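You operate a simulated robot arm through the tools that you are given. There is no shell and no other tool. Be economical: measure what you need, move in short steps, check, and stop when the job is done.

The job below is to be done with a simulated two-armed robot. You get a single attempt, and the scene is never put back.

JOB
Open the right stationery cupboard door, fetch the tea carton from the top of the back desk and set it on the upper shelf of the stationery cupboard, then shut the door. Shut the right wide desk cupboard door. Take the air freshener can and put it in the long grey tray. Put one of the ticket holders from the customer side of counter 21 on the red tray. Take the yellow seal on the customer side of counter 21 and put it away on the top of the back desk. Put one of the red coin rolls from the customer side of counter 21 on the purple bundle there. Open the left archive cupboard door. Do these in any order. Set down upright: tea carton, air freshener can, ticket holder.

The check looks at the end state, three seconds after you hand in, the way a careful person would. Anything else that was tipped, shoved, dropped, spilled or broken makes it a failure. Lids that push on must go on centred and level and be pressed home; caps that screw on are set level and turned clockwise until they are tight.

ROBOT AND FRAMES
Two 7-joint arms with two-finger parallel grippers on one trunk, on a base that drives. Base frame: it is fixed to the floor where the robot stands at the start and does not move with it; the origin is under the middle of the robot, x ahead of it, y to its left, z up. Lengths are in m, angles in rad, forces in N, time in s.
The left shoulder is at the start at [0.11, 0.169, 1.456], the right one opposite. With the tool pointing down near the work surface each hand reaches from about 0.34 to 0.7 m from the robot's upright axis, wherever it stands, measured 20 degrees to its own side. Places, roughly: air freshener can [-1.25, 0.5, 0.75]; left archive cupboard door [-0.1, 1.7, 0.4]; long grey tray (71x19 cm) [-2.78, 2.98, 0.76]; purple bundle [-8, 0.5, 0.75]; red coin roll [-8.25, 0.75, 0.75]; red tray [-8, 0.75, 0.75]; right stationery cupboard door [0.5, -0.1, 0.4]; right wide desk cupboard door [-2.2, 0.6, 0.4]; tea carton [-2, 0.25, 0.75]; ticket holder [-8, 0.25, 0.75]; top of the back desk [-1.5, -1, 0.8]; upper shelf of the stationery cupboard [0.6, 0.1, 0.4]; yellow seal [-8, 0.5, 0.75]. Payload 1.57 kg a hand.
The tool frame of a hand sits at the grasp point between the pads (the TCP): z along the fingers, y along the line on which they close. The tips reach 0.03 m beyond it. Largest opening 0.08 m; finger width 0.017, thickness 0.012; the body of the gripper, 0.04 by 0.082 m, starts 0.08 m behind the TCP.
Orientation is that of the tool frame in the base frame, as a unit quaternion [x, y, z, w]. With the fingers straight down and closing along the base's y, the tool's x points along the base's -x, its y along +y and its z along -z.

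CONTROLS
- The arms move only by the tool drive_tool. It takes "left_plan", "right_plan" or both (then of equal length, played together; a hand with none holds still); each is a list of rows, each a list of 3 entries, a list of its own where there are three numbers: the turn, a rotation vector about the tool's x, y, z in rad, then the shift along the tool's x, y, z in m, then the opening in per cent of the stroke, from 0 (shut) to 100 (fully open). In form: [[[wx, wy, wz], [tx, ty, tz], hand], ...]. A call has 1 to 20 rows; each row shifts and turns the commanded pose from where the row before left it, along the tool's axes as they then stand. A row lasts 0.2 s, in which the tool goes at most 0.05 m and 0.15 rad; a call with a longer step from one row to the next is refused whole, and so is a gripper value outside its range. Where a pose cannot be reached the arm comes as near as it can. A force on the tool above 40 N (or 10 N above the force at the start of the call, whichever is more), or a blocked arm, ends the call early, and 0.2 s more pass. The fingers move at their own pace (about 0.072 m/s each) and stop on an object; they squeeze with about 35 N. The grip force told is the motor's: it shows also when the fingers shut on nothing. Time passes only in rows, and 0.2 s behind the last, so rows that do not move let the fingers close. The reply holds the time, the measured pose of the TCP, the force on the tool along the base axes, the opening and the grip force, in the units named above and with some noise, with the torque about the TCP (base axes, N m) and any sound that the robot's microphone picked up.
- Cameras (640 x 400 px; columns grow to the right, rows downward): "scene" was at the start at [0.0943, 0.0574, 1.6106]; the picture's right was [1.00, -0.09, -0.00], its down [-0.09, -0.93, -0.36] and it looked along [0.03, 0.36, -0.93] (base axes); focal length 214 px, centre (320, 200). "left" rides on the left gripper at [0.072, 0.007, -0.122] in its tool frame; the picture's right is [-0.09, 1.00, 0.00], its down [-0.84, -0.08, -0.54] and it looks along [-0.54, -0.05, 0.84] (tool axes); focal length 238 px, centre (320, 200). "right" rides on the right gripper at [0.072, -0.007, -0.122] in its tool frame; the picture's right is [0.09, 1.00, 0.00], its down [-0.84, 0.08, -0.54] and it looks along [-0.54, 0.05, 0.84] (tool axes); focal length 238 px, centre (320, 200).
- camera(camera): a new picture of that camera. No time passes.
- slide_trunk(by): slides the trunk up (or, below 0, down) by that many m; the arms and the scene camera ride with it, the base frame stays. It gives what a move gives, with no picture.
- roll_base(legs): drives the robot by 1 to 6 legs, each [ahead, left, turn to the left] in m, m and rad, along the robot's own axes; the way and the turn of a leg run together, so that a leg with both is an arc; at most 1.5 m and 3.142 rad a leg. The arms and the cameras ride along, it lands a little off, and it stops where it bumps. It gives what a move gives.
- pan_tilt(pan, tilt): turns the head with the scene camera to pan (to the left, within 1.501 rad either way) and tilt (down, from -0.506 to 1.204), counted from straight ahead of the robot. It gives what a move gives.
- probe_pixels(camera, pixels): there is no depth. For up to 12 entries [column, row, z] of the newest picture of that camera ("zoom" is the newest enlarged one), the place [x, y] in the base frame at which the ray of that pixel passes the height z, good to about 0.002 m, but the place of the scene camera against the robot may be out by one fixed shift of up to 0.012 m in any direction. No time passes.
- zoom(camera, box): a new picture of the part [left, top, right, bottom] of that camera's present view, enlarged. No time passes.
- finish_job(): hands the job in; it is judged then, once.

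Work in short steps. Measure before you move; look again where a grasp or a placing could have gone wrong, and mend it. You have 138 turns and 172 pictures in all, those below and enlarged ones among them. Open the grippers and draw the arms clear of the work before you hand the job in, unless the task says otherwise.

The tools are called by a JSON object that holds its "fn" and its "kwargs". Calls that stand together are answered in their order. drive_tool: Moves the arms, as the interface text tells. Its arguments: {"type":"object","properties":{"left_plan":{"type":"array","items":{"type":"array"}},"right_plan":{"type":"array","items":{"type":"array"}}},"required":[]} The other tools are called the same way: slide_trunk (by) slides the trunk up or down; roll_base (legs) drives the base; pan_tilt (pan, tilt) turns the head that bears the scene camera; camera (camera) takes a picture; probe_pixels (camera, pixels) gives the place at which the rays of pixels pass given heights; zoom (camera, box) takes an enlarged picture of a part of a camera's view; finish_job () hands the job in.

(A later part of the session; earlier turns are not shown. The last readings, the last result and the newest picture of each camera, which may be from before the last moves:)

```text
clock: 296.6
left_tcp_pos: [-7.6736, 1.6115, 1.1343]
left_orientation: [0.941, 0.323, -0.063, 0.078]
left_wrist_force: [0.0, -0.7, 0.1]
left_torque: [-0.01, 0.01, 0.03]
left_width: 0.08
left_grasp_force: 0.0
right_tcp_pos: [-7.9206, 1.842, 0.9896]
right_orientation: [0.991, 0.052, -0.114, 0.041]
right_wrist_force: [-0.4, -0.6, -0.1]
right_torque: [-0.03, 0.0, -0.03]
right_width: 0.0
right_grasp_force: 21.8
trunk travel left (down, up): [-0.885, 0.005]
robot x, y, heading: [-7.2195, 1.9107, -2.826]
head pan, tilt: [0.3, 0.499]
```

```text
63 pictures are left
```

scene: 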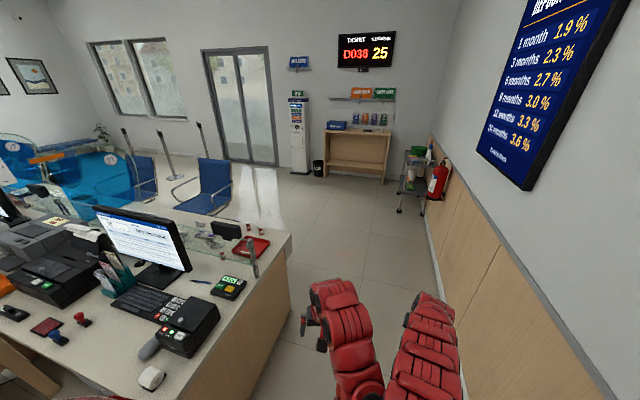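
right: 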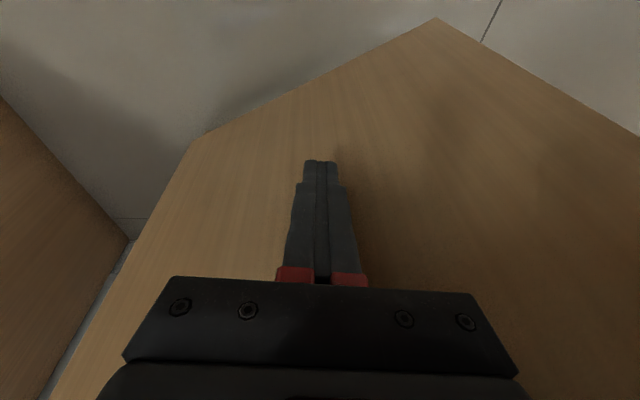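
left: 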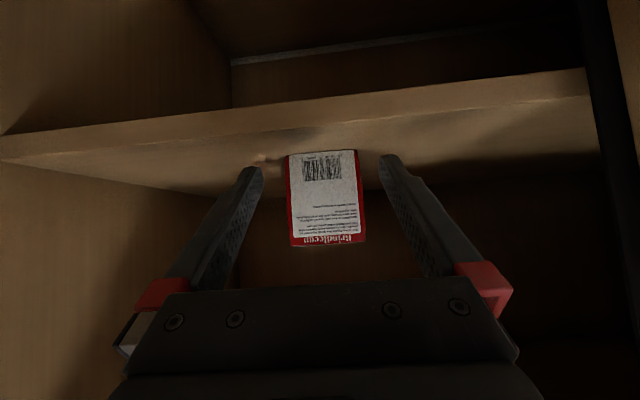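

The red tray is at (250,245) on the far (customer) side of this end counter; blue chairs stand beyond. I measure chairs, tray, counter edges.

{"fn": "probe_pixels", "kwargs": {"camera": "scene", "pixels": [[250, 245, 0.75], [291, 235, 0.75], [230, 190, 0.45], [175, 207, 0.45], [205, 215, 0.2], [155, 200, 0.45], [210, 125, 0.9], [300, 175, 0.0], [175, 180, 0.0], [405, 212, 0.0], [195, 400, 0.75]]}}

{"fn": "zoom", "kwargs": {"camera": "scene", "box": [100, 130, 340, 280]}}

```text
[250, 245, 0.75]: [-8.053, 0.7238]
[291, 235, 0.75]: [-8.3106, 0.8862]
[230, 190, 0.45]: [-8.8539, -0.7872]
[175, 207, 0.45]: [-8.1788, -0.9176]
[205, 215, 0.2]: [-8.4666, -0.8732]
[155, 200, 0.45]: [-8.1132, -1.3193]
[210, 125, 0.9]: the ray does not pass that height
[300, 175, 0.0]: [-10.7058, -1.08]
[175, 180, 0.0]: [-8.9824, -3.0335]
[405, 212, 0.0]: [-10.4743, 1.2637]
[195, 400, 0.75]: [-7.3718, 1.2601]
```

```text
2.67 times, centred on (220, 205) of scene
```

zoom: 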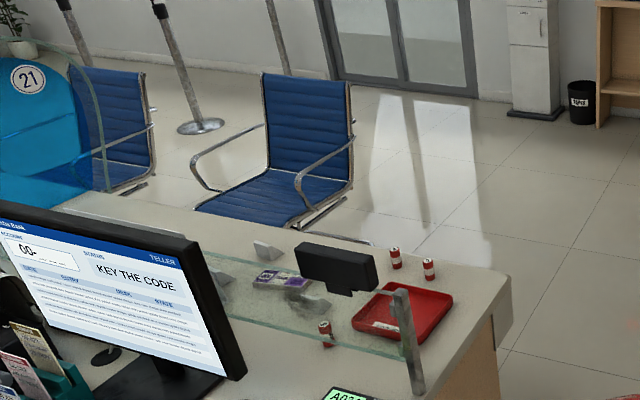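

I drive past the counter's end, to the customer side, and turn to face the counter.

{"fn": "roll_base", "kwargs": {"legs": [[1.05, 0, 0], [1.05, 0, 0], [0, 1.0, 0], [0, 0, 3.14]]}}

{"fn": "pan_tilt", "kwargs": {"pan": 0.0, "tilt": 0.7}}

{"fn": "camera", "kwargs": {"camera": "scene"}}

```text
clock: 319.5
left_tcp_pos: [-8.4881, 0.6016, 1.1341]
left_orientation: [-0.349, 0.932, 0.08, 0.06]
left_wrist_force: [-0.7, -0.6, -0.9]
left_torque: [0.04, -0.01, 0.01]
left_width: 0.0799
left_grasp_force: 0.1
right_tcp_pos: [-8.2268, 0.3862, 0.9878]
right_orientation: [-0.081, 0.989, 0.045, 0.113]
right_wrist_force: [-0.9, 0.2, 0.3]
right_torque: [0.02, 0.02, 0.02]
right_width: 0.0
right_grasp_force: 20.9
trunk travel left (down, up): [-0.885, 0.005]
robot x, y, heading: [-8.9234, 0.276, 0.377]
head pan, tilt: [0.3, 0.499]
```

```text
clock: 320.3
left_tcp_pos: [-8.4879, 0.6021, 1.1343]
left_orientation: [-0.349, 0.932, 0.08, 0.061]
left_wrist_force: [0.3, 0.2, -0.1]
left_torque: [0.02, 0.03, 0.01]
left_width: 0.0801
left_grasp_force: 0.1
right_tcp_pos: [-8.2272, 0.3871, 0.9893]
right_orientation: [-0.08, 0.989, 0.045, 0.112]
right_wrist_force: [0.4, -0.5, 0.5]
right_torque: [0.03, 0.04, 0.03]
right_width: 0.0
right_grasp_force: 21.7
trunk travel left (down, up): [-0.885, 0.005]
robot x, y, heading: [-8.922, 0.2751, 0.378]
head pan, tilt: [0.0, 0.7]
```

```text
61 pictures are left
```

scene: 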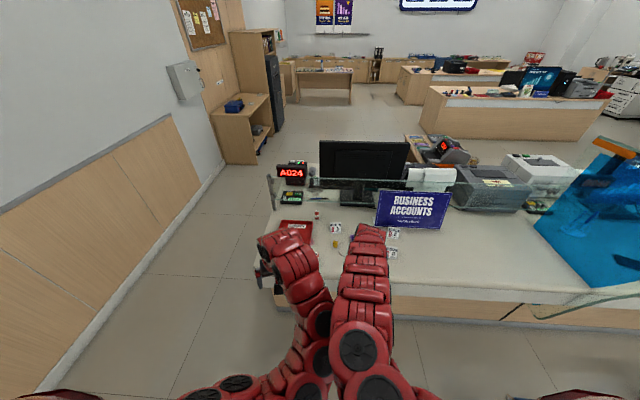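

I straighten both hands to tool-down and spread them, then view the ledge from both cameras.

{"fn": "drive_tool", "kwargs": {"left_plan": [[[0.0535, 0.084, 0], [0, 0, 0], 100], [[0.0535, 0.084, 0], [0, 0, 0], 100], [[0, 0, 0.13], [0, 0, 0], 100], [[0, 0, 0.13], [0, 0.03, 0], 100], [[0, 0, 0.12], [0, 0.03, 0], 100]], "right_plan": [[[0.0355, 0.114, 0], [0, -0.03, 0], 100], [[0.0355, 0.114, 0], [0, -0.03, 0], 100], [[0, 0, -0.085], [0, -0.04, 0], 100], [[0, 0, -0.085], [0, -0.04, 0], 100], [[0, 0, 0], [0, -0.04, 0], 100]]}}

{"fn": "zoom", "kwargs": {"camera": "scene", "box": [250, 190, 426, 300]}}

{"fn": "camera", "kwargs": {"camera": "right"}}

{"fn": "camera", "kwargs": {"camera": "left"}}

```text
clock: 321.5
left_tcp_pos: [-8.5185, 0.6528, 1.1412]
left_orientation: [-0.166, 0.983, 0.068, 0.035]
left_wrist_force: [-0.5, 0.2, -0.2]
left_torque: [0.04, -0.02, 0.0]
left_width: 0.0802
left_grasp_force: 0.1
left hand out of reach, approached as far as the arm can: row 1, 2
right_tcp_pos: [-8.2094, 0.1887, 0.9999]
right_orientation: [-0.167, 0.986, 0.001, 0.002]
right_wrist_force: [-0.8, 0.1, -0.2]
right_torque: [-0.02, 0.04, 0.0]
right_width: 0.0799
right_grasp_force: 0.1
right hand out of reach, approached as far as the arm can: row 1, 2
trunk travel left (down, up): [-0.885, 0.005]
robot x, y, heading: [-8.9208, 0.2798, 0.375]
head pan, tilt: [0.0, 0.7]
```

```text
3.64 times, centred on (338, 245) of scene
```

zoom: 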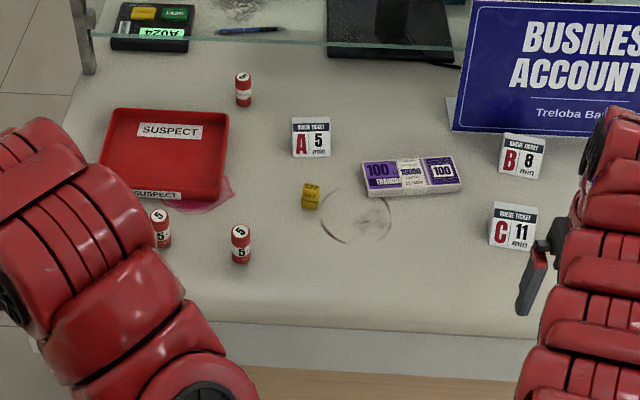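

```text
59 pictures are left
```

right: 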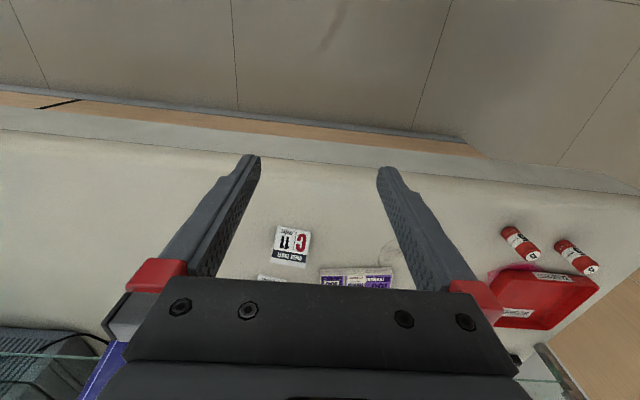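

```text
58 pictures are left
```

left: 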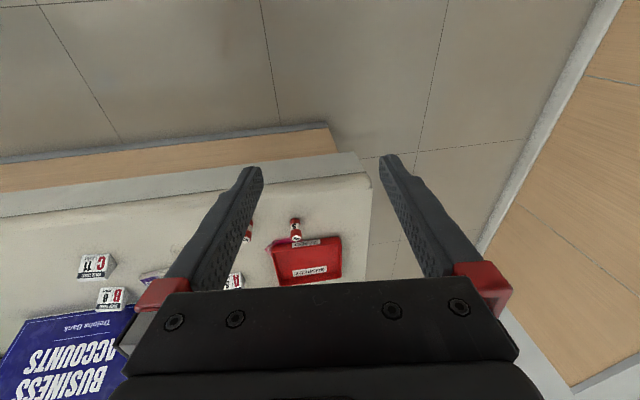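

All items visible: tray (165,155), rolls (243,90),(162,228),(240,243), seal (310,195), bundle (410,175), holders A (310,137), B (522,155), C (513,225). I measure them.

{"fn": "probe_pixels", "kwargs": {"camera": "zoom", "pixels": [[240, 260, 0.75], [310, 210, 0.75], [362, 192, 0.75], [463, 190, 0.75], [492, 247, 0.75], [528, 248, 0.75], [105, 190, 0.75], [215, 198, 0.75], [228, 115, 0.75], [120, 110, 0.76], [293, 155, 0.75], [330, 155, 0.75]]}}

{"fn": "probe_pixels", "kwargs": {"camera": "right", "pixels": [[277, 225, 0.75], [309, 228, 0.75], [507, 232, 0.75], [560, 245, 0.75], [540, 258, 0.75], [590, 270, 0.75], [494, 300, 0.75], [600, 290, 0.75]]}}

```text
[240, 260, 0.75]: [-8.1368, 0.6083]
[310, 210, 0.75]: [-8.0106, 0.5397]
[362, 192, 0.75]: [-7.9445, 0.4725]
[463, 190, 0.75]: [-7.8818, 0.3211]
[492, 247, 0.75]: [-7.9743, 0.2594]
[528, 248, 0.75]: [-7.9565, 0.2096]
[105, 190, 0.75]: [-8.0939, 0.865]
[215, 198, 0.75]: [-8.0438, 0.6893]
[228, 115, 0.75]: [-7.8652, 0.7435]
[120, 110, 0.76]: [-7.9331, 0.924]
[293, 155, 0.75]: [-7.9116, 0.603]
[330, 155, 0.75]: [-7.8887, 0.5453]
```

```text
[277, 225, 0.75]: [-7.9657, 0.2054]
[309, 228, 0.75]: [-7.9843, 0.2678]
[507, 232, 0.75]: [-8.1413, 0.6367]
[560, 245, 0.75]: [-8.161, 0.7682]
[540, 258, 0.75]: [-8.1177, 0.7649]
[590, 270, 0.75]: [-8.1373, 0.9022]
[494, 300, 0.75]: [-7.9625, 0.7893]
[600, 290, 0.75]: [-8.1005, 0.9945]
```

Ledge objects agree between cameras. I approach for ticket holder C with the right hand: drive ahead 0.24, lower the trunk 0.12, look.

{"fn": "roll_base", "kwargs": {"legs": [[0.236, -0.041, 0]]}}

{"fn": "slide_trunk", "kwargs": {"by": -0.12}}

{"fn": "camera", "kwargs": {"camera": "right"}}

```text
clock: 323.2
left_tcp_pos: [-8.2869, 0.7018, 1.1412]
left_orientation: [-0.169, 0.983, 0.068, 0.035]
left_wrist_force: [-0.2, -0.2, 1.0]
left_torque: [0.01, -0.01, 0.01]
left_width: 0.08
left_grasp_force: 0.1
right_tcp_pos: [-7.976, 0.241, 1.0009]
right_orientation: [-0.168, 0.986, 0.0, 0.002]
right_wrist_force: [-0.4, 0.4, -0.8]
right_torque: [-0.02, -0.01, -0.01]
right_width: 0.0802
right_grasp_force: 0.0
trunk travel left (down, up): [-0.885, 0.005]
robot x, y, heading: [-8.6875, 0.322, 0.378]
head pan, tilt: [0.0, 0.7]
```

```text
clock: 324.8
left_tcp_pos: [-8.2865, 0.7019, 1.0213]
left_orientation: [-0.169, 0.983, 0.069, 0.036]
left_wrist_force: [-0.5, 0.4, 0.0]
left_torque: [-0.01, 0.0, -0.01]
left_width: 0.0799
left_grasp_force: 0.2
right_tcp_pos: [-7.9755, 0.2408, 0.8811]
right_orientation: [-0.168, 0.986, 0.001, 0.002]
right_wrist_force: [0.2, 0.2, -0.3]
right_torque: [0.0, -0.05, 0.02]
right_width: 0.0798
right_grasp_force: 0.1
trunk travel left (down, up): [-0.765, 0.125]
robot x, y, heading: [-8.6883, 0.3212, 0.376]
head pan, tilt: [0.0, 0.7]
```

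```text
57 pictures are left
```

right: 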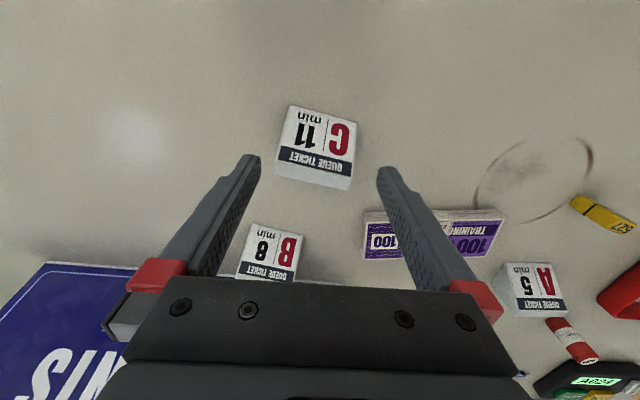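

Holder C is at (277–357,105–190). I measure its corners (front bottom, top edge).

{"fn": "probe_pixels", "kwargs": {"camera": "right", "pixels": [[289, 105, 0.75], [357, 122, 0.75], [279, 149, 0.79], [354, 164, 0.79], [275, 175, 0.79], [350, 190, 0.79], [275, 175, 0.75], [350, 190, 0.75], [279, 149, 0.8]]}}

{"fn": "zoom", "kwargs": {"camera": "scene", "box": [300, 200, 476, 310]}}

```text
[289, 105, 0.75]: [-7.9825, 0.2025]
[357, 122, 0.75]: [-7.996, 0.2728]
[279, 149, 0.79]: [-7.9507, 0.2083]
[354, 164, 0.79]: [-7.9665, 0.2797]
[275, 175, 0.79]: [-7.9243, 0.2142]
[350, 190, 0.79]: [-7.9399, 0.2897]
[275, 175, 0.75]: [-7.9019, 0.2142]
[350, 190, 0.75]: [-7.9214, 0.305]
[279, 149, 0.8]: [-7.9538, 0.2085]
```

```text
3.64 times, centred on (388, 255) of scene
```

zoom: 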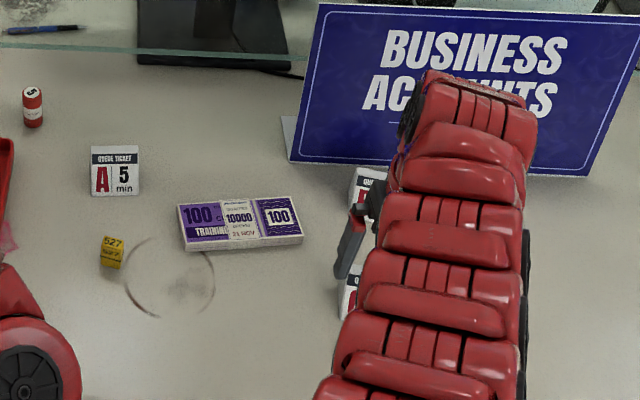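

Width readings disagree with a 0.75 ledge height (suggesting ≈0.80). I touch the ledge at a free spot with closed fingers to learn its height.

{"fn": "drive_tool", "kwargs": {"right_plan": [[[0, 0, 0], [0.03, -0.04, 0], 0], [[0, 0, 0], [0.03, -0.04, 0], 0], [[0, 0, 0], [0, -0.03, 0], 0], [[0, 0, 0], [0, 0, 0], 0], [[0, 0, 0], [0, 0, 0.006], 0], [[0, 0, 0], [0, 0, 0.006], 0], [[0, 0, 0], [0, 0, 0.006], 0], [[0, 0, 0], [0, 0, 0.006], 0], [[0, 0, 0], [0, 0, 0.006], 0], [[0, 0, 0], [0, 0, 0.006], 0], [[0, 0, 0], [0, 0, 0.006], 0], [[0, 0, 0], [0, 0, 0.006], 0], [[0, 0, 0], [0, 0, 0.006], 0], [[0, 0, 0], [0, 0, 0.006], 0], [[0, 0, 0], [0, 0, 0.006], 0], [[0, 0, 0], [0, 0, 0.006], 0], [[0, 0, 0], [0, 0, 0.006], 0], [[0, 0, 0], [0, 0, 0.006], 0], [[0, 0, 0], [0, 0, 0.006], 0], [[0, 0, 0], [0, 0, 0.006], 0]]}}

```text
clock: 328.4
left_tcp_pos: [-8.2905, 0.7039, 1.0239]
left_orientation: [-0.169, 0.982, 0.068, 0.037]
left_wrist_force: [-0.3, -0.1, 0.0]
left_torque: [0.03, -0.01, -0.01]
left_width: 0.0799
left_grasp_force: 0.1
right_tcp_pos: [-7.9957, 0.116, 0.8102]
right_orientation: [-0.168, 0.986, -0.002, 0.008]
right_wrist_force: [-13.0, 4.2, 32.7]
right_torque: [0.12, 0.63, -0.07]
right_width: 0.0
right_grasp_force: 21.7
right hand out of reach, approached as far as the arm can: row 18
trunk travel left (down, up): [-0.765, 0.125]
robot x, y, heading: [-8.69, 0.3251, 0.375]
head pan, tilt: [0.0, 0.7]
stopped in row 18 (right hand): the force on the tool passed its limit at 46 N (the readings are from after the stop); the commanded pose is now the measured one
```

Ledge height ≈0.78 (tip contact at TCP 0.810). Re-scaled, holder C is 6.2 cm wide, centre ≈[-7.966,0.240], yaw 0.19. I rise, align and come above it.

{"fn": "drive_tool", "kwargs": {"right_plan": [[[0, 0, 0], [0, 0, -0.035], 100], [[0, 0, 0], [0, 0, -0.04], 100], [[0, 0, 0.146], [0, 0, 0], 100], [[0, 0, 0], [-0.0175, 0.0387, 0], 100], [[0, 0, 0], [-0.0175, 0.0387, 0], 100], [[0, 0, 0], [-0.0175, 0.0387, 0], 100], [[0, 0, 0], [0, 0, 0], 100]]}}

{"fn": "camera", "kwargs": {"camera": "right"}}

```text
clock: 330.0
left_tcp_pos: [-8.286, 0.7025, 1.0211]
left_orientation: [-0.17, 0.982, 0.069, 0.036]
left_wrist_force: [-0.4, 0.0, 0.5]
left_torque: [-0.03, 0.0, 0.0]
left_width: 0.0799
left_grasp_force: 0.1
right_tcp_pos: [-7.9628, 0.2402, 0.8834]
right_orientation: [-0.095, 0.995, -0.001, 0.007]
right_wrist_force: [-0.3, -0.2, 0.4]
right_torque: [-0.01, 0.0, -0.02]
right_width: 0.0798
right_grasp_force: 0.1
trunk travel left (down, up): [-0.765, 0.125]
robot x, y, heading: [-8.6893, 0.3258, 0.383]
head pan, tilt: [0.0, 0.7]
```

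```text
55 pictures are left
```

right: 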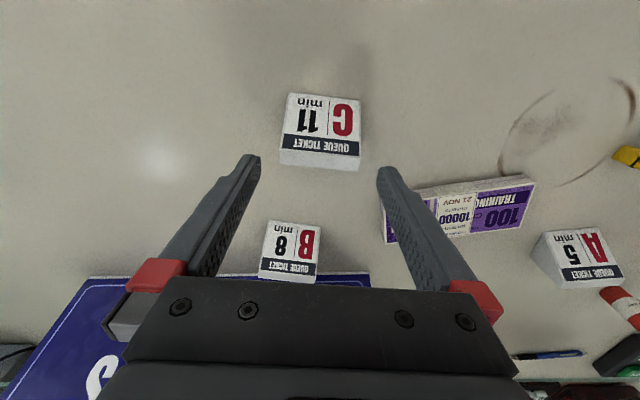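

The holder is centred between the fingers and aligned (the camera's own 0.09 roll explains the slant). I check depth with a probe.

{"fn": "probe_pixels", "kwargs": {"camera": "right", "pixels": [[287, 93, 0.78], [361, 100, 0.78], [282, 148, 0.825], [360, 157, 0.825], [281, 163, 0.825], [358, 170, 0.825]]}}

```text
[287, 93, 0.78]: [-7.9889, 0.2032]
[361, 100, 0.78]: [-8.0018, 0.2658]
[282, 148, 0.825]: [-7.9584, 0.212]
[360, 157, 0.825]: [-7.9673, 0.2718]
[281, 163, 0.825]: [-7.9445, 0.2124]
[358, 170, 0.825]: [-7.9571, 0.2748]
```

Good: TCP is over it. I lower to z≈0.815 and close.

{"fn": "drive_tool", "kwargs": {"right_plan": [[[0, 0, 0], [0.003, 0, 0.034], 100], [[0, 0, 0], [0.003, 0, 0.034], 100], [[0, 0, 0], [0, 0, 0], 30], [[0, 0, 0], [0, 0, 0], 30], [[0, 0, 0], [0, 0, 0], 30]]}}

{"fn": "camera", "kwargs": {"camera": "right"}}

```text
clock: 331.2
left_tcp_pos: [-8.2868, 0.7029, 1.019]
left_orientation: [-0.169, 0.983, 0.069, 0.035]
left_wrist_force: [0.4, 0.9, 0.6]
left_torque: [0.0, -0.02, 0.0]
left_width: 0.0802
left_grasp_force: 0.1
right_tcp_pos: [-7.977, 0.2479, 0.8258]
right_orientation: [-0.095, 0.995, -0.001, 0.007]
right_wrist_force: [0.1, 0.8, 0.4]
right_torque: [0.08, -0.04, 0.0]
right_width: 0.063
right_grasp_force: 34.7
right hand out of reach, approached as far as the arm can: row 1, 2
trunk travel left (down, up): [-0.765, 0.125]
robot x, y, heading: [-8.6883, 0.3271, 0.378]
head pan, tilt: [0.0, 0.7]
```

```text
54 pictures are left
```

right: 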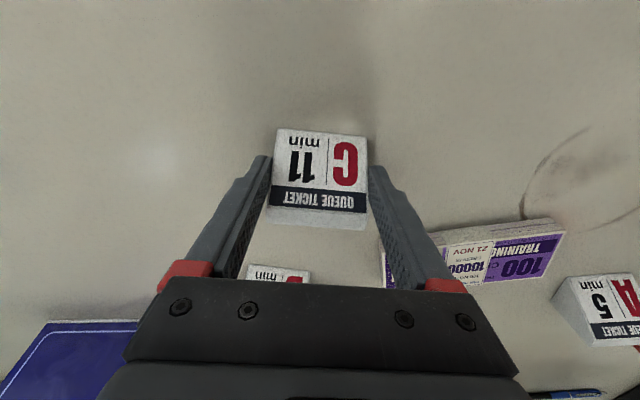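

Holder gripped (0.063). I lift 0.1 with the trunk and drive left over the red tray.

{"fn": "slide_trunk", "kwargs": {"by": 0.1}}

{"fn": "roll_base", "kwargs": {"legs": [[0.15, 0.516, 0]]}}

{"fn": "camera", "kwargs": {"camera": "right"}}

{"fn": "camera", "kwargs": {"camera": "scene"}}

```text
clock: 332.5
left_tcp_pos: [-8.2862, 0.7028, 1.1211]
left_orientation: [-0.169, 0.982, 0.07, 0.035]
left_wrist_force: [-1.1, 0.4, -0.1]
left_torque: [0.0, 0.0, -0.01]
left_width: 0.0798
left_grasp_force: 0.0
right_tcp_pos: [-7.9777, 0.2482, 0.9248]
right_orientation: [-0.094, 0.996, -0.001, 0.006]
right_wrist_force: [-0.5, -0.1, -0.7]
right_torque: [-0.01, 0.0, 0.0]
right_width: 0.0629
right_grasp_force: 35.1
trunk travel left (down, up): [-0.865, 0.025]
robot x, y, heading: [-8.6895, 0.3248, 0.382]
head pan, tilt: [0.0, 0.7]
```

```text
clock: 335.6
left_tcp_pos: [-8.3365, 1.2352, 1.1212]
left_orientation: [-0.167, 0.983, 0.069, 0.036]
left_wrist_force: [0.0, -0.8, 0.5]
left_torque: [0.01, -0.01, 0.0]
left_width: 0.08
left_grasp_force: 0.0
right_tcp_pos: [-8.0306, 0.7798, 0.9258]
right_orientation: [-0.093, 0.996, -0.001, 0.006]
right_wrist_force: [0.0, -0.4, -1.3]
right_torque: [0.01, -0.01, 0.01]
right_width: 0.0629
right_grasp_force: 35.2
trunk travel left (down, up): [-0.865, 0.025]
robot x, y, heading: [-8.7405, 0.8616, 0.377]
head pan, tilt: [0.0, 0.7]
```

```text
53 pictures are left
```

right: 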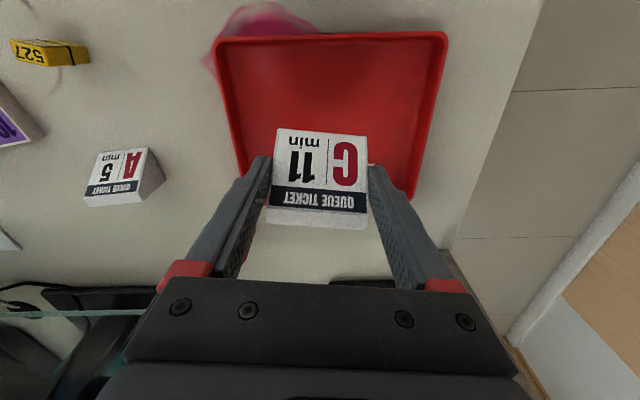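

```text
52 pictures are left
```

scene: 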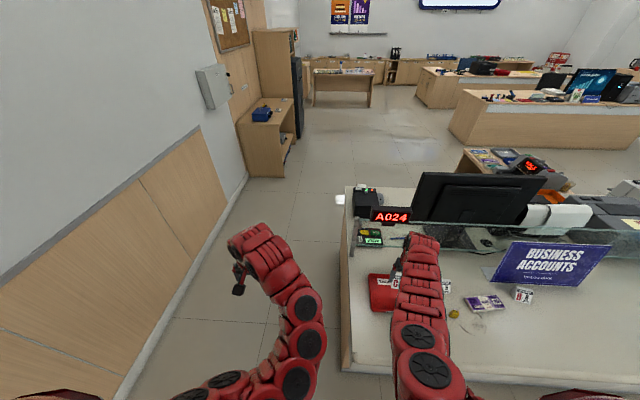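

I measure the tray rim in the hand picture: (217,42), (446,35), (410,195), (243,175).

{"fn": "probe_pixels", "kwargs": {"camera": "right", "pixels": [[217, 42, 0.8], [446, 35, 0.8], [410, 195, 0.8], [243, 175, 0.8], [330, 110, 0.785]]}}

```text
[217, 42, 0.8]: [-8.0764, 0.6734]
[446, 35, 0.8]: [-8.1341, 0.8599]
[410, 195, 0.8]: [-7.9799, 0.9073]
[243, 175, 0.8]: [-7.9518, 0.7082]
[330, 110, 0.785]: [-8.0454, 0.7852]
```

Tray centre ≈[-8.036,0.787]; I adjust 1.2 cm, lower with the trunk to just above, then with fine arm steps.

{"fn": "drive_tool", "kwargs": {"right_plan": [[[0, 0, 0], [0.01, 0.008, 0], 30], [[0, 0, 0], [0, 0, 0], 30]]}}

{"fn": "slide_trunk", "kwargs": {"by": -0.082}}

{"fn": "drive_tool", "kwargs": {"right_plan": [[[0, 0, 0], [0, 0, 0.003], 30], [[0, 0, 0], [0, 0, 0], 30]]}}

{"fn": "drive_tool", "kwargs": {"right_plan": [[[0, 0, 0], [0, 0, 0.003], 30], [[0, 0, 0], [0, 0, 0], 30]]}}

{"fn": "drive_tool", "kwargs": {"right_plan": [[[0, 0, 0], [0, 0, 0.003], 30], [[0, 0, 0], [0, 0, 0], 30]]}}

```text
clock: 336.2
left_tcp_pos: [-8.3351, 1.2352, 1.1209]
left_orientation: [-0.168, 0.983, 0.069, 0.035]
left_wrist_force: [0.3, 0.3, 0.4]
left_torque: [0.0, -0.03, 0.0]
left_width: 0.08
left_grasp_force: 0.1
right_tcp_pos: [-8.0415, 0.7855, 0.9253]
right_orientation: [-0.094, 0.996, -0.001, 0.006]
right_wrist_force: [-0.4, 0.0, -0.4]
right_torque: [-0.04, 0.02, 0.02]
right_width: 0.0632
right_grasp_force: 34.9
trunk travel left (down, up): [-0.865, 0.025]
robot x, y, heading: [-8.7417, 0.8579, 0.373]
head pan, tilt: [0.0, 0.7]
```

```text
clock: 337.4
left_tcp_pos: [-8.3347, 1.235, 1.0393]
left_orientation: [-0.168, 0.983, 0.068, 0.035]
left_wrist_force: [0.4, 0.3, 0.3]
left_torque: [0.0, -0.02, -0.01]
left_width: 0.0802
left_grasp_force: 0.0
right_tcp_pos: [-8.042, 0.7842, 0.843]
right_orientation: [-0.093, 0.996, -0.001, 0.006]
right_wrist_force: [-0.6, 0.1, -0.8]
right_torque: [-0.02, 0.01, -0.03]
right_width: 0.0631
right_grasp_force: 34.6
trunk travel left (down, up): [-0.783, 0.107]
robot x, y, heading: [-8.7394, 0.861, 0.375]
head pan, tilt: [0.0, 0.7]
```

```text
clock: 338.0
left_tcp_pos: [-8.3368, 1.2355, 1.0391]
left_orientation: [-0.168, 0.983, 0.069, 0.035]
left_wrist_force: [0.8, -0.4, -0.1]
left_torque: [0.02, 0.01, -0.01]
left_width: 0.0799
left_grasp_force: 0.0
right_tcp_pos: [-8.0415, 0.7838, 0.8396]
right_orientation: [-0.093, 0.996, -0.001, 0.007]
right_wrist_force: [0.0, -0.6, -0.7]
right_torque: [0.01, -0.01, -0.02]
right_width: 0.0629
right_grasp_force: 35.4
trunk travel left (down, up): [-0.783, 0.107]
robot x, y, heading: [-8.7445, 0.8573, 0.378]
head pan, tilt: [0.0, 0.7]
```

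```text
clock: 338.6
left_tcp_pos: [-8.3344, 1.2368, 1.0389]
left_orientation: [-0.168, 0.983, 0.069, 0.035]
left_wrist_force: [0.0, 0.2, -1.0]
left_torque: [0.0, -0.02, 0.03]
left_width: 0.0799
left_grasp_force: 0.1
right_tcp_pos: [-8.0406, 0.7845, 0.8369]
right_orientation: [-0.092, 0.996, -0.001, 0.007]
right_wrist_force: [-0.6, 1.1, -1.3]
right_torque: [0.01, 0.02, -0.03]
right_width: 0.0629
right_grasp_force: 34.7
trunk travel left (down, up): [-0.783, 0.107]
robot x, y, heading: [-8.7387, 0.8588, 0.373]
head pan, tilt: [0.0, 0.7]
```

```text
clock: 339.2
left_tcp_pos: [-8.3355, 1.2365, 1.0384]
left_orientation: [-0.167, 0.983, 0.069, 0.035]
left_wrist_force: [-0.1, -0.2, -1.3]
left_torque: [0.01, 0.01, 0.0]
left_width: 0.0801
left_grasp_force: 0.1
right_tcp_pos: [-8.0417, 0.7843, 0.8343]
right_orientation: [-0.094, 0.996, 0.0, 0.006]
right_wrist_force: [0.5, 0.2, -0.9]
right_torque: [0.02, 0.01, -0.01]
right_width: 0.0628
right_grasp_force: 34.7
trunk travel left (down, up): [-0.783, 0.107]
robot x, y, heading: [-8.7406, 0.8605, 0.377]
head pan, tilt: [0.0, 0.7]
```

No contact yet at 0.834; further 2–3 mm steps.

{"fn": "drive_tool", "kwargs": {"right_plan": [[[0, 0, 0], [0, 0, 0.003], 30], [[0, 0, 0], [0, 0, 0], 30]]}}

{"fn": "drive_tool", "kwargs": {"right_plan": [[[0, 0, 0], [0, 0, 0.002], 30], [[0, 0, 0], [0, 0, 0], 30]]}}

{"fn": "drive_tool", "kwargs": {"right_plan": [[[0, 0, 0], [0, 0, 0.002], 30], [[0, 0, 0], [0, 0, 0], 30]]}}

{"fn": "drive_tool", "kwargs": {"right_plan": [[[0, 0, 0], [0, 0, 0.002], 30], [[0, 0, 0], [0, 0, 0], 30]]}}

{"fn": "camera", "kwargs": {"camera": "right"}}

```text
clock: 339.8
left_tcp_pos: [-8.335, 1.2356, 1.0395]
left_orientation: [-0.169, 0.983, 0.069, 0.034]
left_wrist_force: [-0.1, 0.6, -0.1]
left_torque: [-0.03, -0.02, -0.03]
left_width: 0.0799
left_grasp_force: 0.1
right_tcp_pos: [-8.0421, 0.7848, 0.831]
right_orientation: [-0.093, 0.996, -0.001, 0.007]
right_wrist_force: [0.1, 0.6, -1.2]
right_torque: [-0.01, 0.02, 0.0]
right_width: 0.063
right_grasp_force: 35.3
trunk travel left (down, up): [-0.783, 0.107]
robot x, y, heading: [-8.7443, 0.8595, 0.373]
head pan, tilt: [0.0, 0.7]
```

```text
clock: 340.4
left_tcp_pos: [-8.3371, 1.2355, 1.0393]
left_orientation: [-0.167, 0.983, 0.069, 0.035]
left_wrist_force: [0.9, -0.5, 0.4]
left_torque: [-0.04, 0.0, 0.05]
left_width: 0.0799
left_grasp_force: 0.1
right_tcp_pos: [-8.0421, 0.7846, 0.83]
right_orientation: [-0.092, 0.996, -0.002, 0.008]
right_wrist_force: [1.6, -0.7, 6.3]
right_torque: [0.17, 0.0, -0.01]
right_width: 0.0627
right_grasp_force: 34.8
trunk travel left (down, up): [-0.783, 0.107]
robot x, y, heading: [-8.7384, 0.8593, 0.37]
head pan, tilt: [0.0, 0.7]
```

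```text
clock: 341.0
left_tcp_pos: [-8.3381, 1.2358, 1.0404]
left_orientation: [-0.167, 0.983, 0.068, 0.036]
left_wrist_force: [-0.6, 0.2, -1.2]
left_torque: [0.02, 0.02, -0.03]
left_width: 0.0802
left_grasp_force: 0.0
right_tcp_pos: [-8.041, 0.784, 0.8293]
right_orientation: [-0.092, 0.996, -0.001, 0.01]
right_wrist_force: [3.2, -0.8, 21.0]
right_torque: [0.31, 0.12, -0.05]
right_width: 0.0628
right_grasp_force: 34.7
trunk travel left (down, up): [-0.783, 0.107]
robot x, y, heading: [-8.7389, 0.8584, 0.373]
head pan, tilt: [0.0, 0.7]
```

```text
clock: 341.6
left_tcp_pos: [-8.3368, 1.2349, 1.0403]
left_orientation: [-0.168, 0.983, 0.069, 0.036]
left_wrist_force: [-0.3, 0.5, 0.7]
left_torque: [0.02, -0.03, -0.01]
left_width: 0.0799
left_grasp_force: 0.0
right_tcp_pos: [-8.0422, 0.7847, 0.8278]
right_orientation: [-0.093, 0.996, -0.001, 0.008]
right_wrist_force: [6.9, -3.8, 28.2]
right_torque: [-0.04, -0.23, -0.02]
right_width: 0.0629
right_grasp_force: 34.5
trunk travel left (down, up): [-0.783, 0.107]
robot x, y, heading: [-8.7344, 0.8621, 0.378]
head pan, tilt: [0.0, 0.7]
```

```text
51 pictures are left
```

right: 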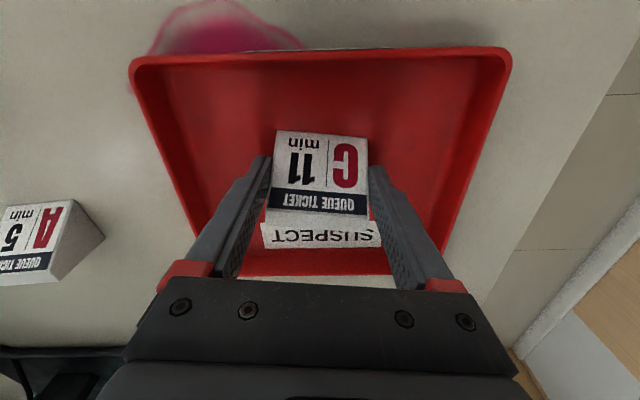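

Contact (28 N) in the middle of the tray. I ease 2 mm, open and rise, and look.

{"fn": "drive_tool", "kwargs": {"right_plan": [[[0, 0, 0], [0, 0, -0.002], 30], [[0, 0, 0], [0, 0, 0], 100], [[0, 0, 0], [0, 0, 0], 100], [[0, 0, 0], [0, 0, 0], 100], [[0, 0, 0], [0, 0, -0.03], 100], [[0, 0, 0], [0, 0, -0.04], 100], [[0, 0, 0], [0.02, 0, -0.04], 100]]}}

{"fn": "camera", "kwargs": {"camera": "right"}}

```text
clock: 343.2
left_tcp_pos: [-8.3365, 1.2339, 1.0394]
left_orientation: [-0.167, 0.983, 0.069, 0.036]
left_wrist_force: [-0.4, -1.3, 0.3]
left_torque: [-0.01, 0.04, 0.03]
left_width: 0.0799
left_grasp_force: 0.0
right_tcp_pos: [-8.0642, 0.7794, 0.9371]
right_orientation: [-0.093, 0.996, -0.001, 0.006]
right_wrist_force: [0.7, 0.2, 0.1]
right_torque: [0.0, 0.03, 0.02]
right_width: 0.0798
right_grasp_force: 0.1
trunk travel left (down, up): [-0.783, 0.107]
robot x, y, heading: [-8.7395, 0.8575, 0.381]
head pan, tilt: [0.0, 0.7]
```

```text
50 pictures are left
```

right: 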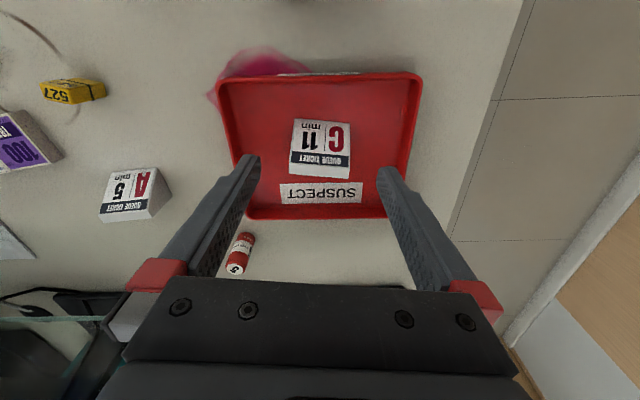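

The holder stands upright in the tray. Next a coin roll: the near one at about [-8.158,0.60]; I move the hand above it and look.

{"fn": "roll_base", "kwargs": {"legs": [[-0.154, -0.132, 0]]}}

{"fn": "camera", "kwargs": {"camera": "right"}}

```text
clock: 344.8
left_tcp_pos: [-8.429, 1.057, 1.0385]
left_orientation: [-0.167, 0.983, 0.068, 0.036]
left_wrist_force: [1.2, 0.8, 0.1]
left_torque: [0.01, -0.02, 0.0]
left_width: 0.0799
left_grasp_force: 0.1
right_tcp_pos: [-8.1569, 0.6016, 0.9368]
right_orientation: [-0.092, 0.996, -0.002, 0.006]
right_wrist_force: [0.6, 0.5, -0.4]
right_torque: [-0.03, -0.02, 0.02]
right_width: 0.0802
right_grasp_force: 0.1
trunk travel left (down, up): [-0.783, 0.107]
robot x, y, heading: [-8.8351, 0.6827, 0.377]
head pan, tilt: [0.0, 0.7]
```

```text
49 pictures are left
```

right: 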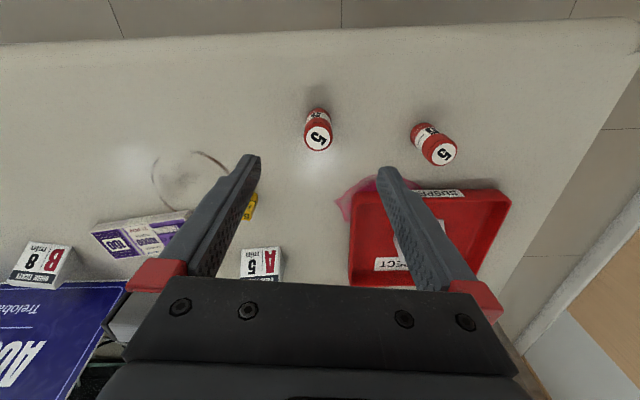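

I probe the roll's base (317,112) and top (318,137), and the bundle's visible corners.

{"fn": "probe_pixels", "kwargs": {"camera": "right", "pixels": [[317, 113, 0.78], [318, 137, 0.82], [318, 137, 0.83], [318, 137, 0.84], [91, 233, 0.8], [185, 211, 0.8], [117, 257, 0.8], [250, 205, 0.79]]}}

```text
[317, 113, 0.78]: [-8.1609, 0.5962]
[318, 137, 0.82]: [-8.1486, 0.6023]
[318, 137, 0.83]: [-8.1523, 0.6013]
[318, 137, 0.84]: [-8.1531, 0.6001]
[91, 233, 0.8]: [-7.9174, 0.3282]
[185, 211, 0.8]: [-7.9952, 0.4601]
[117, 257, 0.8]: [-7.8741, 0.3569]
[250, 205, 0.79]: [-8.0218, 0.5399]
```

Roll centre ≈[-8.154,0.600], right below the TCP. I lower (trunk 0.1 + arm 0.017) and close.

{"fn": "slide_trunk", "kwargs": {"by": -0.1}}

{"fn": "drive_tool", "kwargs": {"right_plan": [[[0, 0, 0], [-0.002, 0, 0.008], 60], [[0, 0, 0], [0, 0, 0.008], 60], [[0, 0, 0], [0, 0, 0], 60], [[0, 0, 0], [0, 0, 0], 0], [[0, 0, 0], [0, 0, 0], 0], [[0, 0, 0], [0, 0, 0], 0]]}}

{"fn": "camera", "kwargs": {"camera": "right"}}

```text
clock: 346.1
left_tcp_pos: [-8.4288, 1.0574, 0.9384]
left_orientation: [-0.167, 0.983, 0.069, 0.035]
left_wrist_force: [-0.4, -0.6, -0.2]
left_torque: [-0.01, 0.02, 0.01]
left_width: 0.0801
left_grasp_force: 0.1
right_tcp_pos: [-8.156, 0.6031, 0.8365]
right_orientation: [-0.093, 0.996, -0.001, 0.006]
right_wrist_force: [-0.3, -0.3, 0.2]
right_torque: [-0.01, -0.02, 0.03]
right_width: 0.0799
right_grasp_force: 0.1
trunk travel left (down, up): [-0.683, 0.207]
robot x, y, heading: [-8.8324, 0.6788, 0.378]
head pan, tilt: [0.0, 0.7]
```

```text
clock: 347.5
left_tcp_pos: [-8.4281, 1.0585, 0.9394]
left_orientation: [-0.167, 0.983, 0.069, 0.035]
left_wrist_force: [0.6, 0.6, 0.0]
left_torque: [0.03, 0.03, 0.03]
left_width: 0.0797
left_grasp_force: 0.1
right_tcp_pos: [-8.1537, 0.6034, 0.8204]
right_orientation: [-0.093, 0.996, -0.001, 0.006]
right_wrist_force: [0.0, -0.9, -0.1]
right_torque: [0.01, -0.01, 0.03]
right_width: 0.0261
right_grasp_force: 35.3
trunk travel left (down, up): [-0.683, 0.207]
robot x, y, heading: [-8.836, 0.6781, 0.373]
head pan, tilt: [0.0, 0.7]
```

```text
48 pictures are left
```

right: 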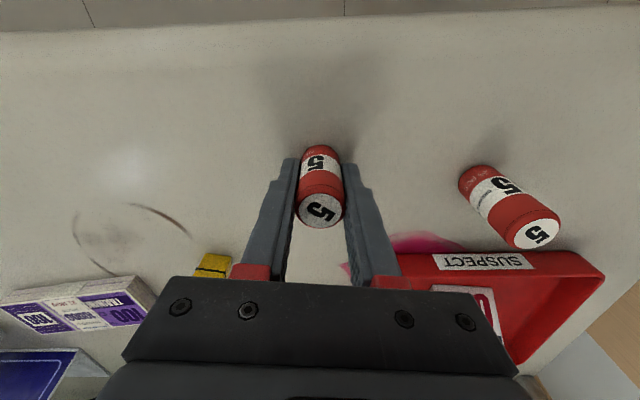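

Roll gripped (0.026). I lift 0.1 and drive over the purple bundle, then look.

{"fn": "slide_trunk", "kwargs": {"by": 0.1}}

{"fn": "roll_base", "kwargs": {"legs": [[0.139, -0.262, 0]]}}

{"fn": "camera", "kwargs": {"camera": "right"}}

```text
clock: 348.8
left_tcp_pos: [-8.4286, 1.0581, 1.0386]
left_orientation: [-0.167, 0.983, 0.069, 0.035]
left_wrist_force: [0.3, -1.1, -0.1]
left_torque: [0.01, 0.06, 0.02]
left_width: 0.08
left_grasp_force: 0.1
right_tcp_pos: [-8.1544, 0.603, 0.9197]
right_orientation: [-0.093, 0.996, -0.002, 0.006]
right_wrist_force: [-0.1, -0.3, -2.3]
right_torque: [-0.02, 0.01, -0.01]
right_width: 0.0262
right_grasp_force: 35.2
trunk travel left (down, up): [-0.783, 0.107]
robot x, y, heading: [-8.8345, 0.6838, 0.374]
head pan, tilt: [0.0, 0.7]
```

```text
clock: 350.9
left_tcp_pos: [-8.2053, 0.8643, 1.0383]
left_orientation: [-0.17, 0.982, 0.068, 0.035]
left_wrist_force: [0.3, -0.4, 0.3]
left_torque: [-0.02, 0.01, -0.03]
left_width: 0.08
left_grasp_force: 0.0
right_tcp_pos: [-7.9258, 0.411, 0.9204]
right_orientation: [-0.094, 0.996, -0.001, 0.006]
right_wrist_force: [-1.1, 0.7, -2.3]
right_torque: [0.04, 0.04, 0.0]
right_width: 0.026
right_grasp_force: 35.9
trunk travel left (down, up): [-0.783, 0.107]
robot x, y, heading: [-8.6103, 0.482, 0.381]
head pan, tilt: [0.0, 0.7]
```

```text
47 pictures are left
```

right: 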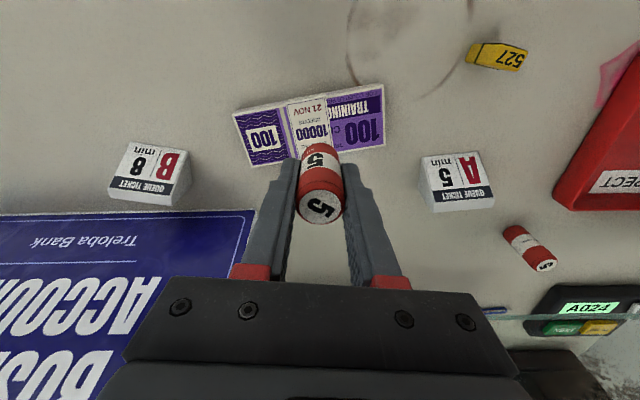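

I measure the bundle's top corners: (235,114), (381,85), (384,145), (252,165).

{"fn": "probe_pixels", "kwargs": {"camera": "right", "pixels": [[235, 114, 0.8], [381, 85, 0.8], [384, 145, 0.8], [252, 165, 0.8], [308, 125, 0.8], [468, 52, 0.79], [520, 70, 0.8]]}}

```text
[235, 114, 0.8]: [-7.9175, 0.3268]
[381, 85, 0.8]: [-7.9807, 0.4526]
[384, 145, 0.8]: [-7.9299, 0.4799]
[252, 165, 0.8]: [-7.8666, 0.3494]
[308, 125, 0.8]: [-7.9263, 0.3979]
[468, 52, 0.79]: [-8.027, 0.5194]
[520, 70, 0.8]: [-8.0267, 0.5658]
```

Bundle centre ≈[-7.924,0.402]; I shift 8 mm, lower with the trunk to just above and finish in small steps.

{"fn": "drive_tool", "kwargs": {"right_plan": [[[0, 0, 0], [0, -0.008, 0], 0], [[0, 0, 0], [0, 0, 0], 0]]}}

{"fn": "slide_trunk", "kwargs": {"by": -0.068}}

{"fn": "drive_tool", "kwargs": {"right_plan": [[[0, 0, 0], [0, 0, 0.004], 0], [[0, 0, 0], [0, 0, 0], 0]]}}

{"fn": "drive_tool", "kwargs": {"right_plan": [[[0, 0, 0], [0, 0, 0.003], 0], [[0, 0, 0], [0, 0, 0], 0]]}}

{"fn": "drive_tool", "kwargs": {"right_plan": [[[0, 0, 0], [0, 0, 0.003], 0], [[0, 0, 0], [0, 0, 0], 0]]}}

{"fn": "camera", "kwargs": {"camera": "right"}}

```text
clock: 351.5
left_tcp_pos: [-8.2037, 0.8647, 1.0381]
left_orientation: [-0.169, 0.983, 0.069, 0.035]
left_wrist_force: [0.1, -0.5, 0.1]
left_torque: [0.02, 0.02, 0.01]
left_width: 0.0798
left_grasp_force: 0.1
right_tcp_pos: [-7.9241, 0.4032, 0.9193]
right_orientation: [-0.095, 0.995, -0.001, 0.005]
right_wrist_force: [0.7, 0.1, -2.6]
right_torque: [-0.03, -0.01, -0.02]
right_width: 0.026
right_grasp_force: 34.5
trunk travel left (down, up): [-0.783, 0.107]
robot x, y, heading: [-8.6111, 0.4836, 0.377]
head pan, tilt: [0.0, 0.7]
```

```text
clock: 352.6
left_tcp_pos: [-8.2036, 0.865, 0.9704]
left_orientation: [-0.17, 0.982, 0.069, 0.035]
left_wrist_force: [-0.1, 0.0, -0.4]
left_torque: [0.02, -0.02, 0.01]
left_width: 0.0798
left_grasp_force: 0.0
right_tcp_pos: [-7.9255, 0.4032, 0.8515]
right_orientation: [-0.095, 0.995, -0.001, 0.006]
right_wrist_force: [0.2, -0.2, -2.2]
right_torque: [0.03, 0.01, -0.01]
right_width: 0.0262
right_grasp_force: 34.8
trunk travel left (down, up): [-0.715, 0.175]
robot x, y, heading: [-8.6064, 0.4896, 0.377]
head pan, tilt: [0.0, 0.7]
```

```text
clock: 353.2
left_tcp_pos: [-8.2046, 0.8645, 0.9709]
left_orientation: [-0.169, 0.983, 0.069, 0.035]
left_wrist_force: [-0.4, -0.2, -0.4]
left_torque: [-0.01, 0.0, -0.01]
left_width: 0.0797
left_grasp_force: 0.1
right_tcp_pos: [-7.9235, 0.4027, 0.8486]
right_orientation: [-0.095, 0.995, 0.0, 0.007]
right_wrist_force: [0.9, 0.3, -2.2]
right_torque: [-0.03, -0.04, 0.0]
right_width: 0.026
right_grasp_force: 35.5
trunk travel left (down, up): [-0.715, 0.175]
robot x, y, heading: [-8.6069, 0.4841, 0.382]
head pan, tilt: [0.0, 0.7]
```

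```text
clock: 353.8
left_tcp_pos: [-8.2037, 0.8637, 0.9709]
left_orientation: [-0.17, 0.982, 0.069, 0.035]
left_wrist_force: [-1.2, -0.8, 0.7]
left_torque: [-0.01, 0.01, -0.03]
left_width: 0.0801
left_grasp_force: 0.1
right_tcp_pos: [-7.9253, 0.403, 0.8446]
right_orientation: [-0.096, 0.995, -0.001, 0.006]
right_wrist_force: [-0.2, -0.4, -2.1]
right_torque: [0.04, 0.04, -0.01]
right_width: 0.0259
right_grasp_force: 34.5
trunk travel left (down, up): [-0.715, 0.175]
robot x, y, heading: [-8.6062, 0.4866, 0.375]
head pan, tilt: [0.0, 0.7]
```

```text
clock: 354.4
left_tcp_pos: [-8.205, 0.864, 0.9715]
left_orientation: [-0.17, 0.982, 0.07, 0.036]
left_wrist_force: [0.4, 0.1, -0.4]
left_torque: [-0.01, 0.0, -0.02]
left_width: 0.0802
left_grasp_force: 0.0
right_tcp_pos: [-7.9248, 0.4036, 0.845]
right_orientation: [-0.095, 0.995, -0.002, 0.008]
right_wrist_force: [1.1, -1.0, 15.3]
right_torque: [-0.13, -0.03, -0.04]
right_width: 0.0261
right_grasp_force: 35.1
trunk travel left (down, up): [-0.715, 0.175]
robot x, y, heading: [-8.6083, 0.488, 0.38]
head pan, tilt: [0.0, 0.7]
```

```text
46 pictures are left
```

right: 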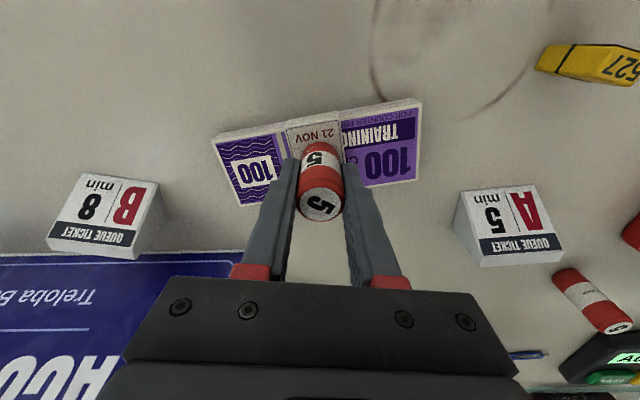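

Contact (15 N) on the middle of the bundle. I release gently, rise and look.

{"fn": "drive_tool", "kwargs": {"right_plan": [[[0, 0, 0], [0, 0, -0.001], 0], [[0, 0, 0], [0, 0, 0], 60], [[0, 0, 0], [0, 0, 0], 60], [[0, 0, 0], [0, 0, 0], 60], [[0, 0, 0], [0, 0, -0.03], 60], [[0, 0, 0], [0, 0, -0.04], 60], [[0, 0, 0], [0, 0, -0.03], 80]]}}

{"fn": "camera", "kwargs": {"camera": "right"}}

```text
clock: 356.0
left_tcp_pos: [-8.2046, 0.8649, 0.9699]
left_orientation: [-0.17, 0.982, 0.069, 0.035]
left_wrist_force: [-0.8, 0.2, -0.5]
left_torque: [0.0, -0.02, -0.03]
left_width: 0.0801
left_grasp_force: 0.0
right_tcp_pos: [-7.9213, 0.4014, 0.9441]
right_orientation: [-0.096, 0.995, -0.001, 0.005]
right_wrist_force: [-0.3, -0.3, -0.1]
right_torque: [0.0, 0.0, -0.01]
right_width: 0.0639
right_grasp_force: 0.1
right hand out of reach, approached as far as the arm can: row 7
trunk travel left (down, up): [-0.715, 0.175]
robot x, y, heading: [-8.6047, 0.4887, 0.379]
head pan, tilt: [0.0, 0.7]
```

```text
45 pictures are left
```

right: 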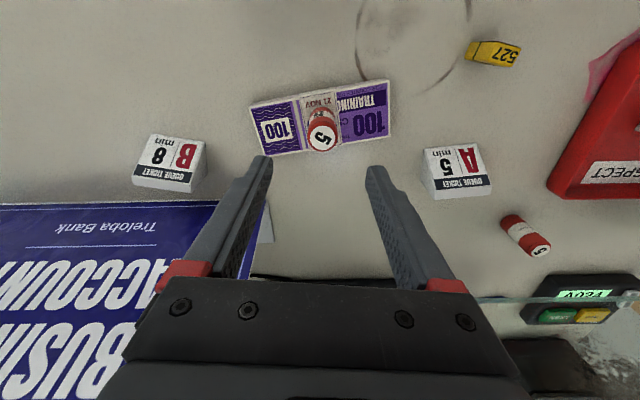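

The roll stands on the bundle. Now the yellow seal near [-8.025,0.53]: I move the hand above it and look.

{"fn": "roll_base", "kwargs": {"legs": [[-0.042, 0.161, 0]]}}

{"fn": "camera", "kwargs": {"camera": "right"}}

{"fn": "zoom", "kwargs": {"camera": "right", "box": [240, 60, 400, 160]}}

```text
clock: 357.4
left_tcp_pos: [-8.3008, 0.9936, 0.9707]
left_orientation: [-0.169, 0.983, 0.068, 0.036]
left_wrist_force: [0.1, 0.3, 1.1]
left_torque: [-0.02, 0.02, 0.0]
left_width: 0.0798
left_grasp_force: 0.1
right_tcp_pos: [-8.0181, 0.5313, 0.9441]
right_orientation: [-0.094, 0.996, 0.0, 0.004]
right_wrist_force: [0.5, -0.4, 0.1]
right_torque: [-0.03, -0.01, -0.03]
right_width: 0.0642
right_grasp_force: 0.0
trunk travel left (down, up): [-0.715, 0.175]
robot x, y, heading: [-8.7066, 0.6156, 0.377]
head pan, tilt: [0.0, 0.7]
```

```text
44 pictures are left
```

right: 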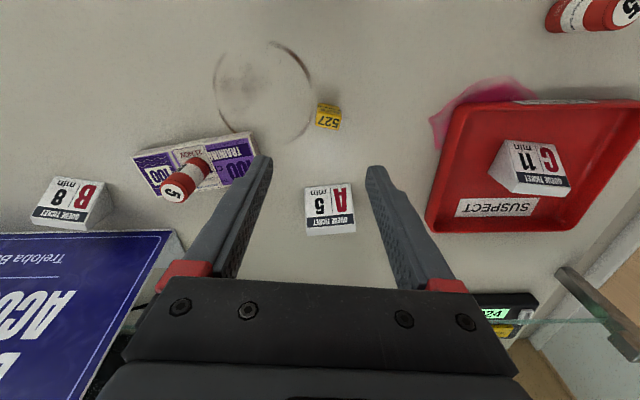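

```text
4.00 times, centred on (320, 110) of right
```

zoom: 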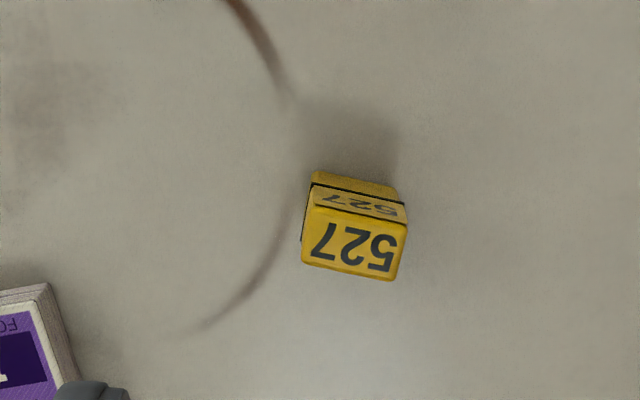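

The seal stands upright: top face at zoom (354,245), base about (355,185). I probe it.

{"fn": "probe_pixels", "kwargs": {"camera": "zoom", "pixels": [[356, 182, 0.78], [354, 245, 0.8], [354, 245, 0.81], [354, 245, 0.82], [305, 235, 0.81], [405, 252, 0.81]]}}

```text
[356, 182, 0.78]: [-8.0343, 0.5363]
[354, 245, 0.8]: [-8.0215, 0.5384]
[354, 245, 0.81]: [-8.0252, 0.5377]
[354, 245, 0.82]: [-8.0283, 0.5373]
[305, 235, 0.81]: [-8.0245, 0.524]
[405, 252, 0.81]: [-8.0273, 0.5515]
```

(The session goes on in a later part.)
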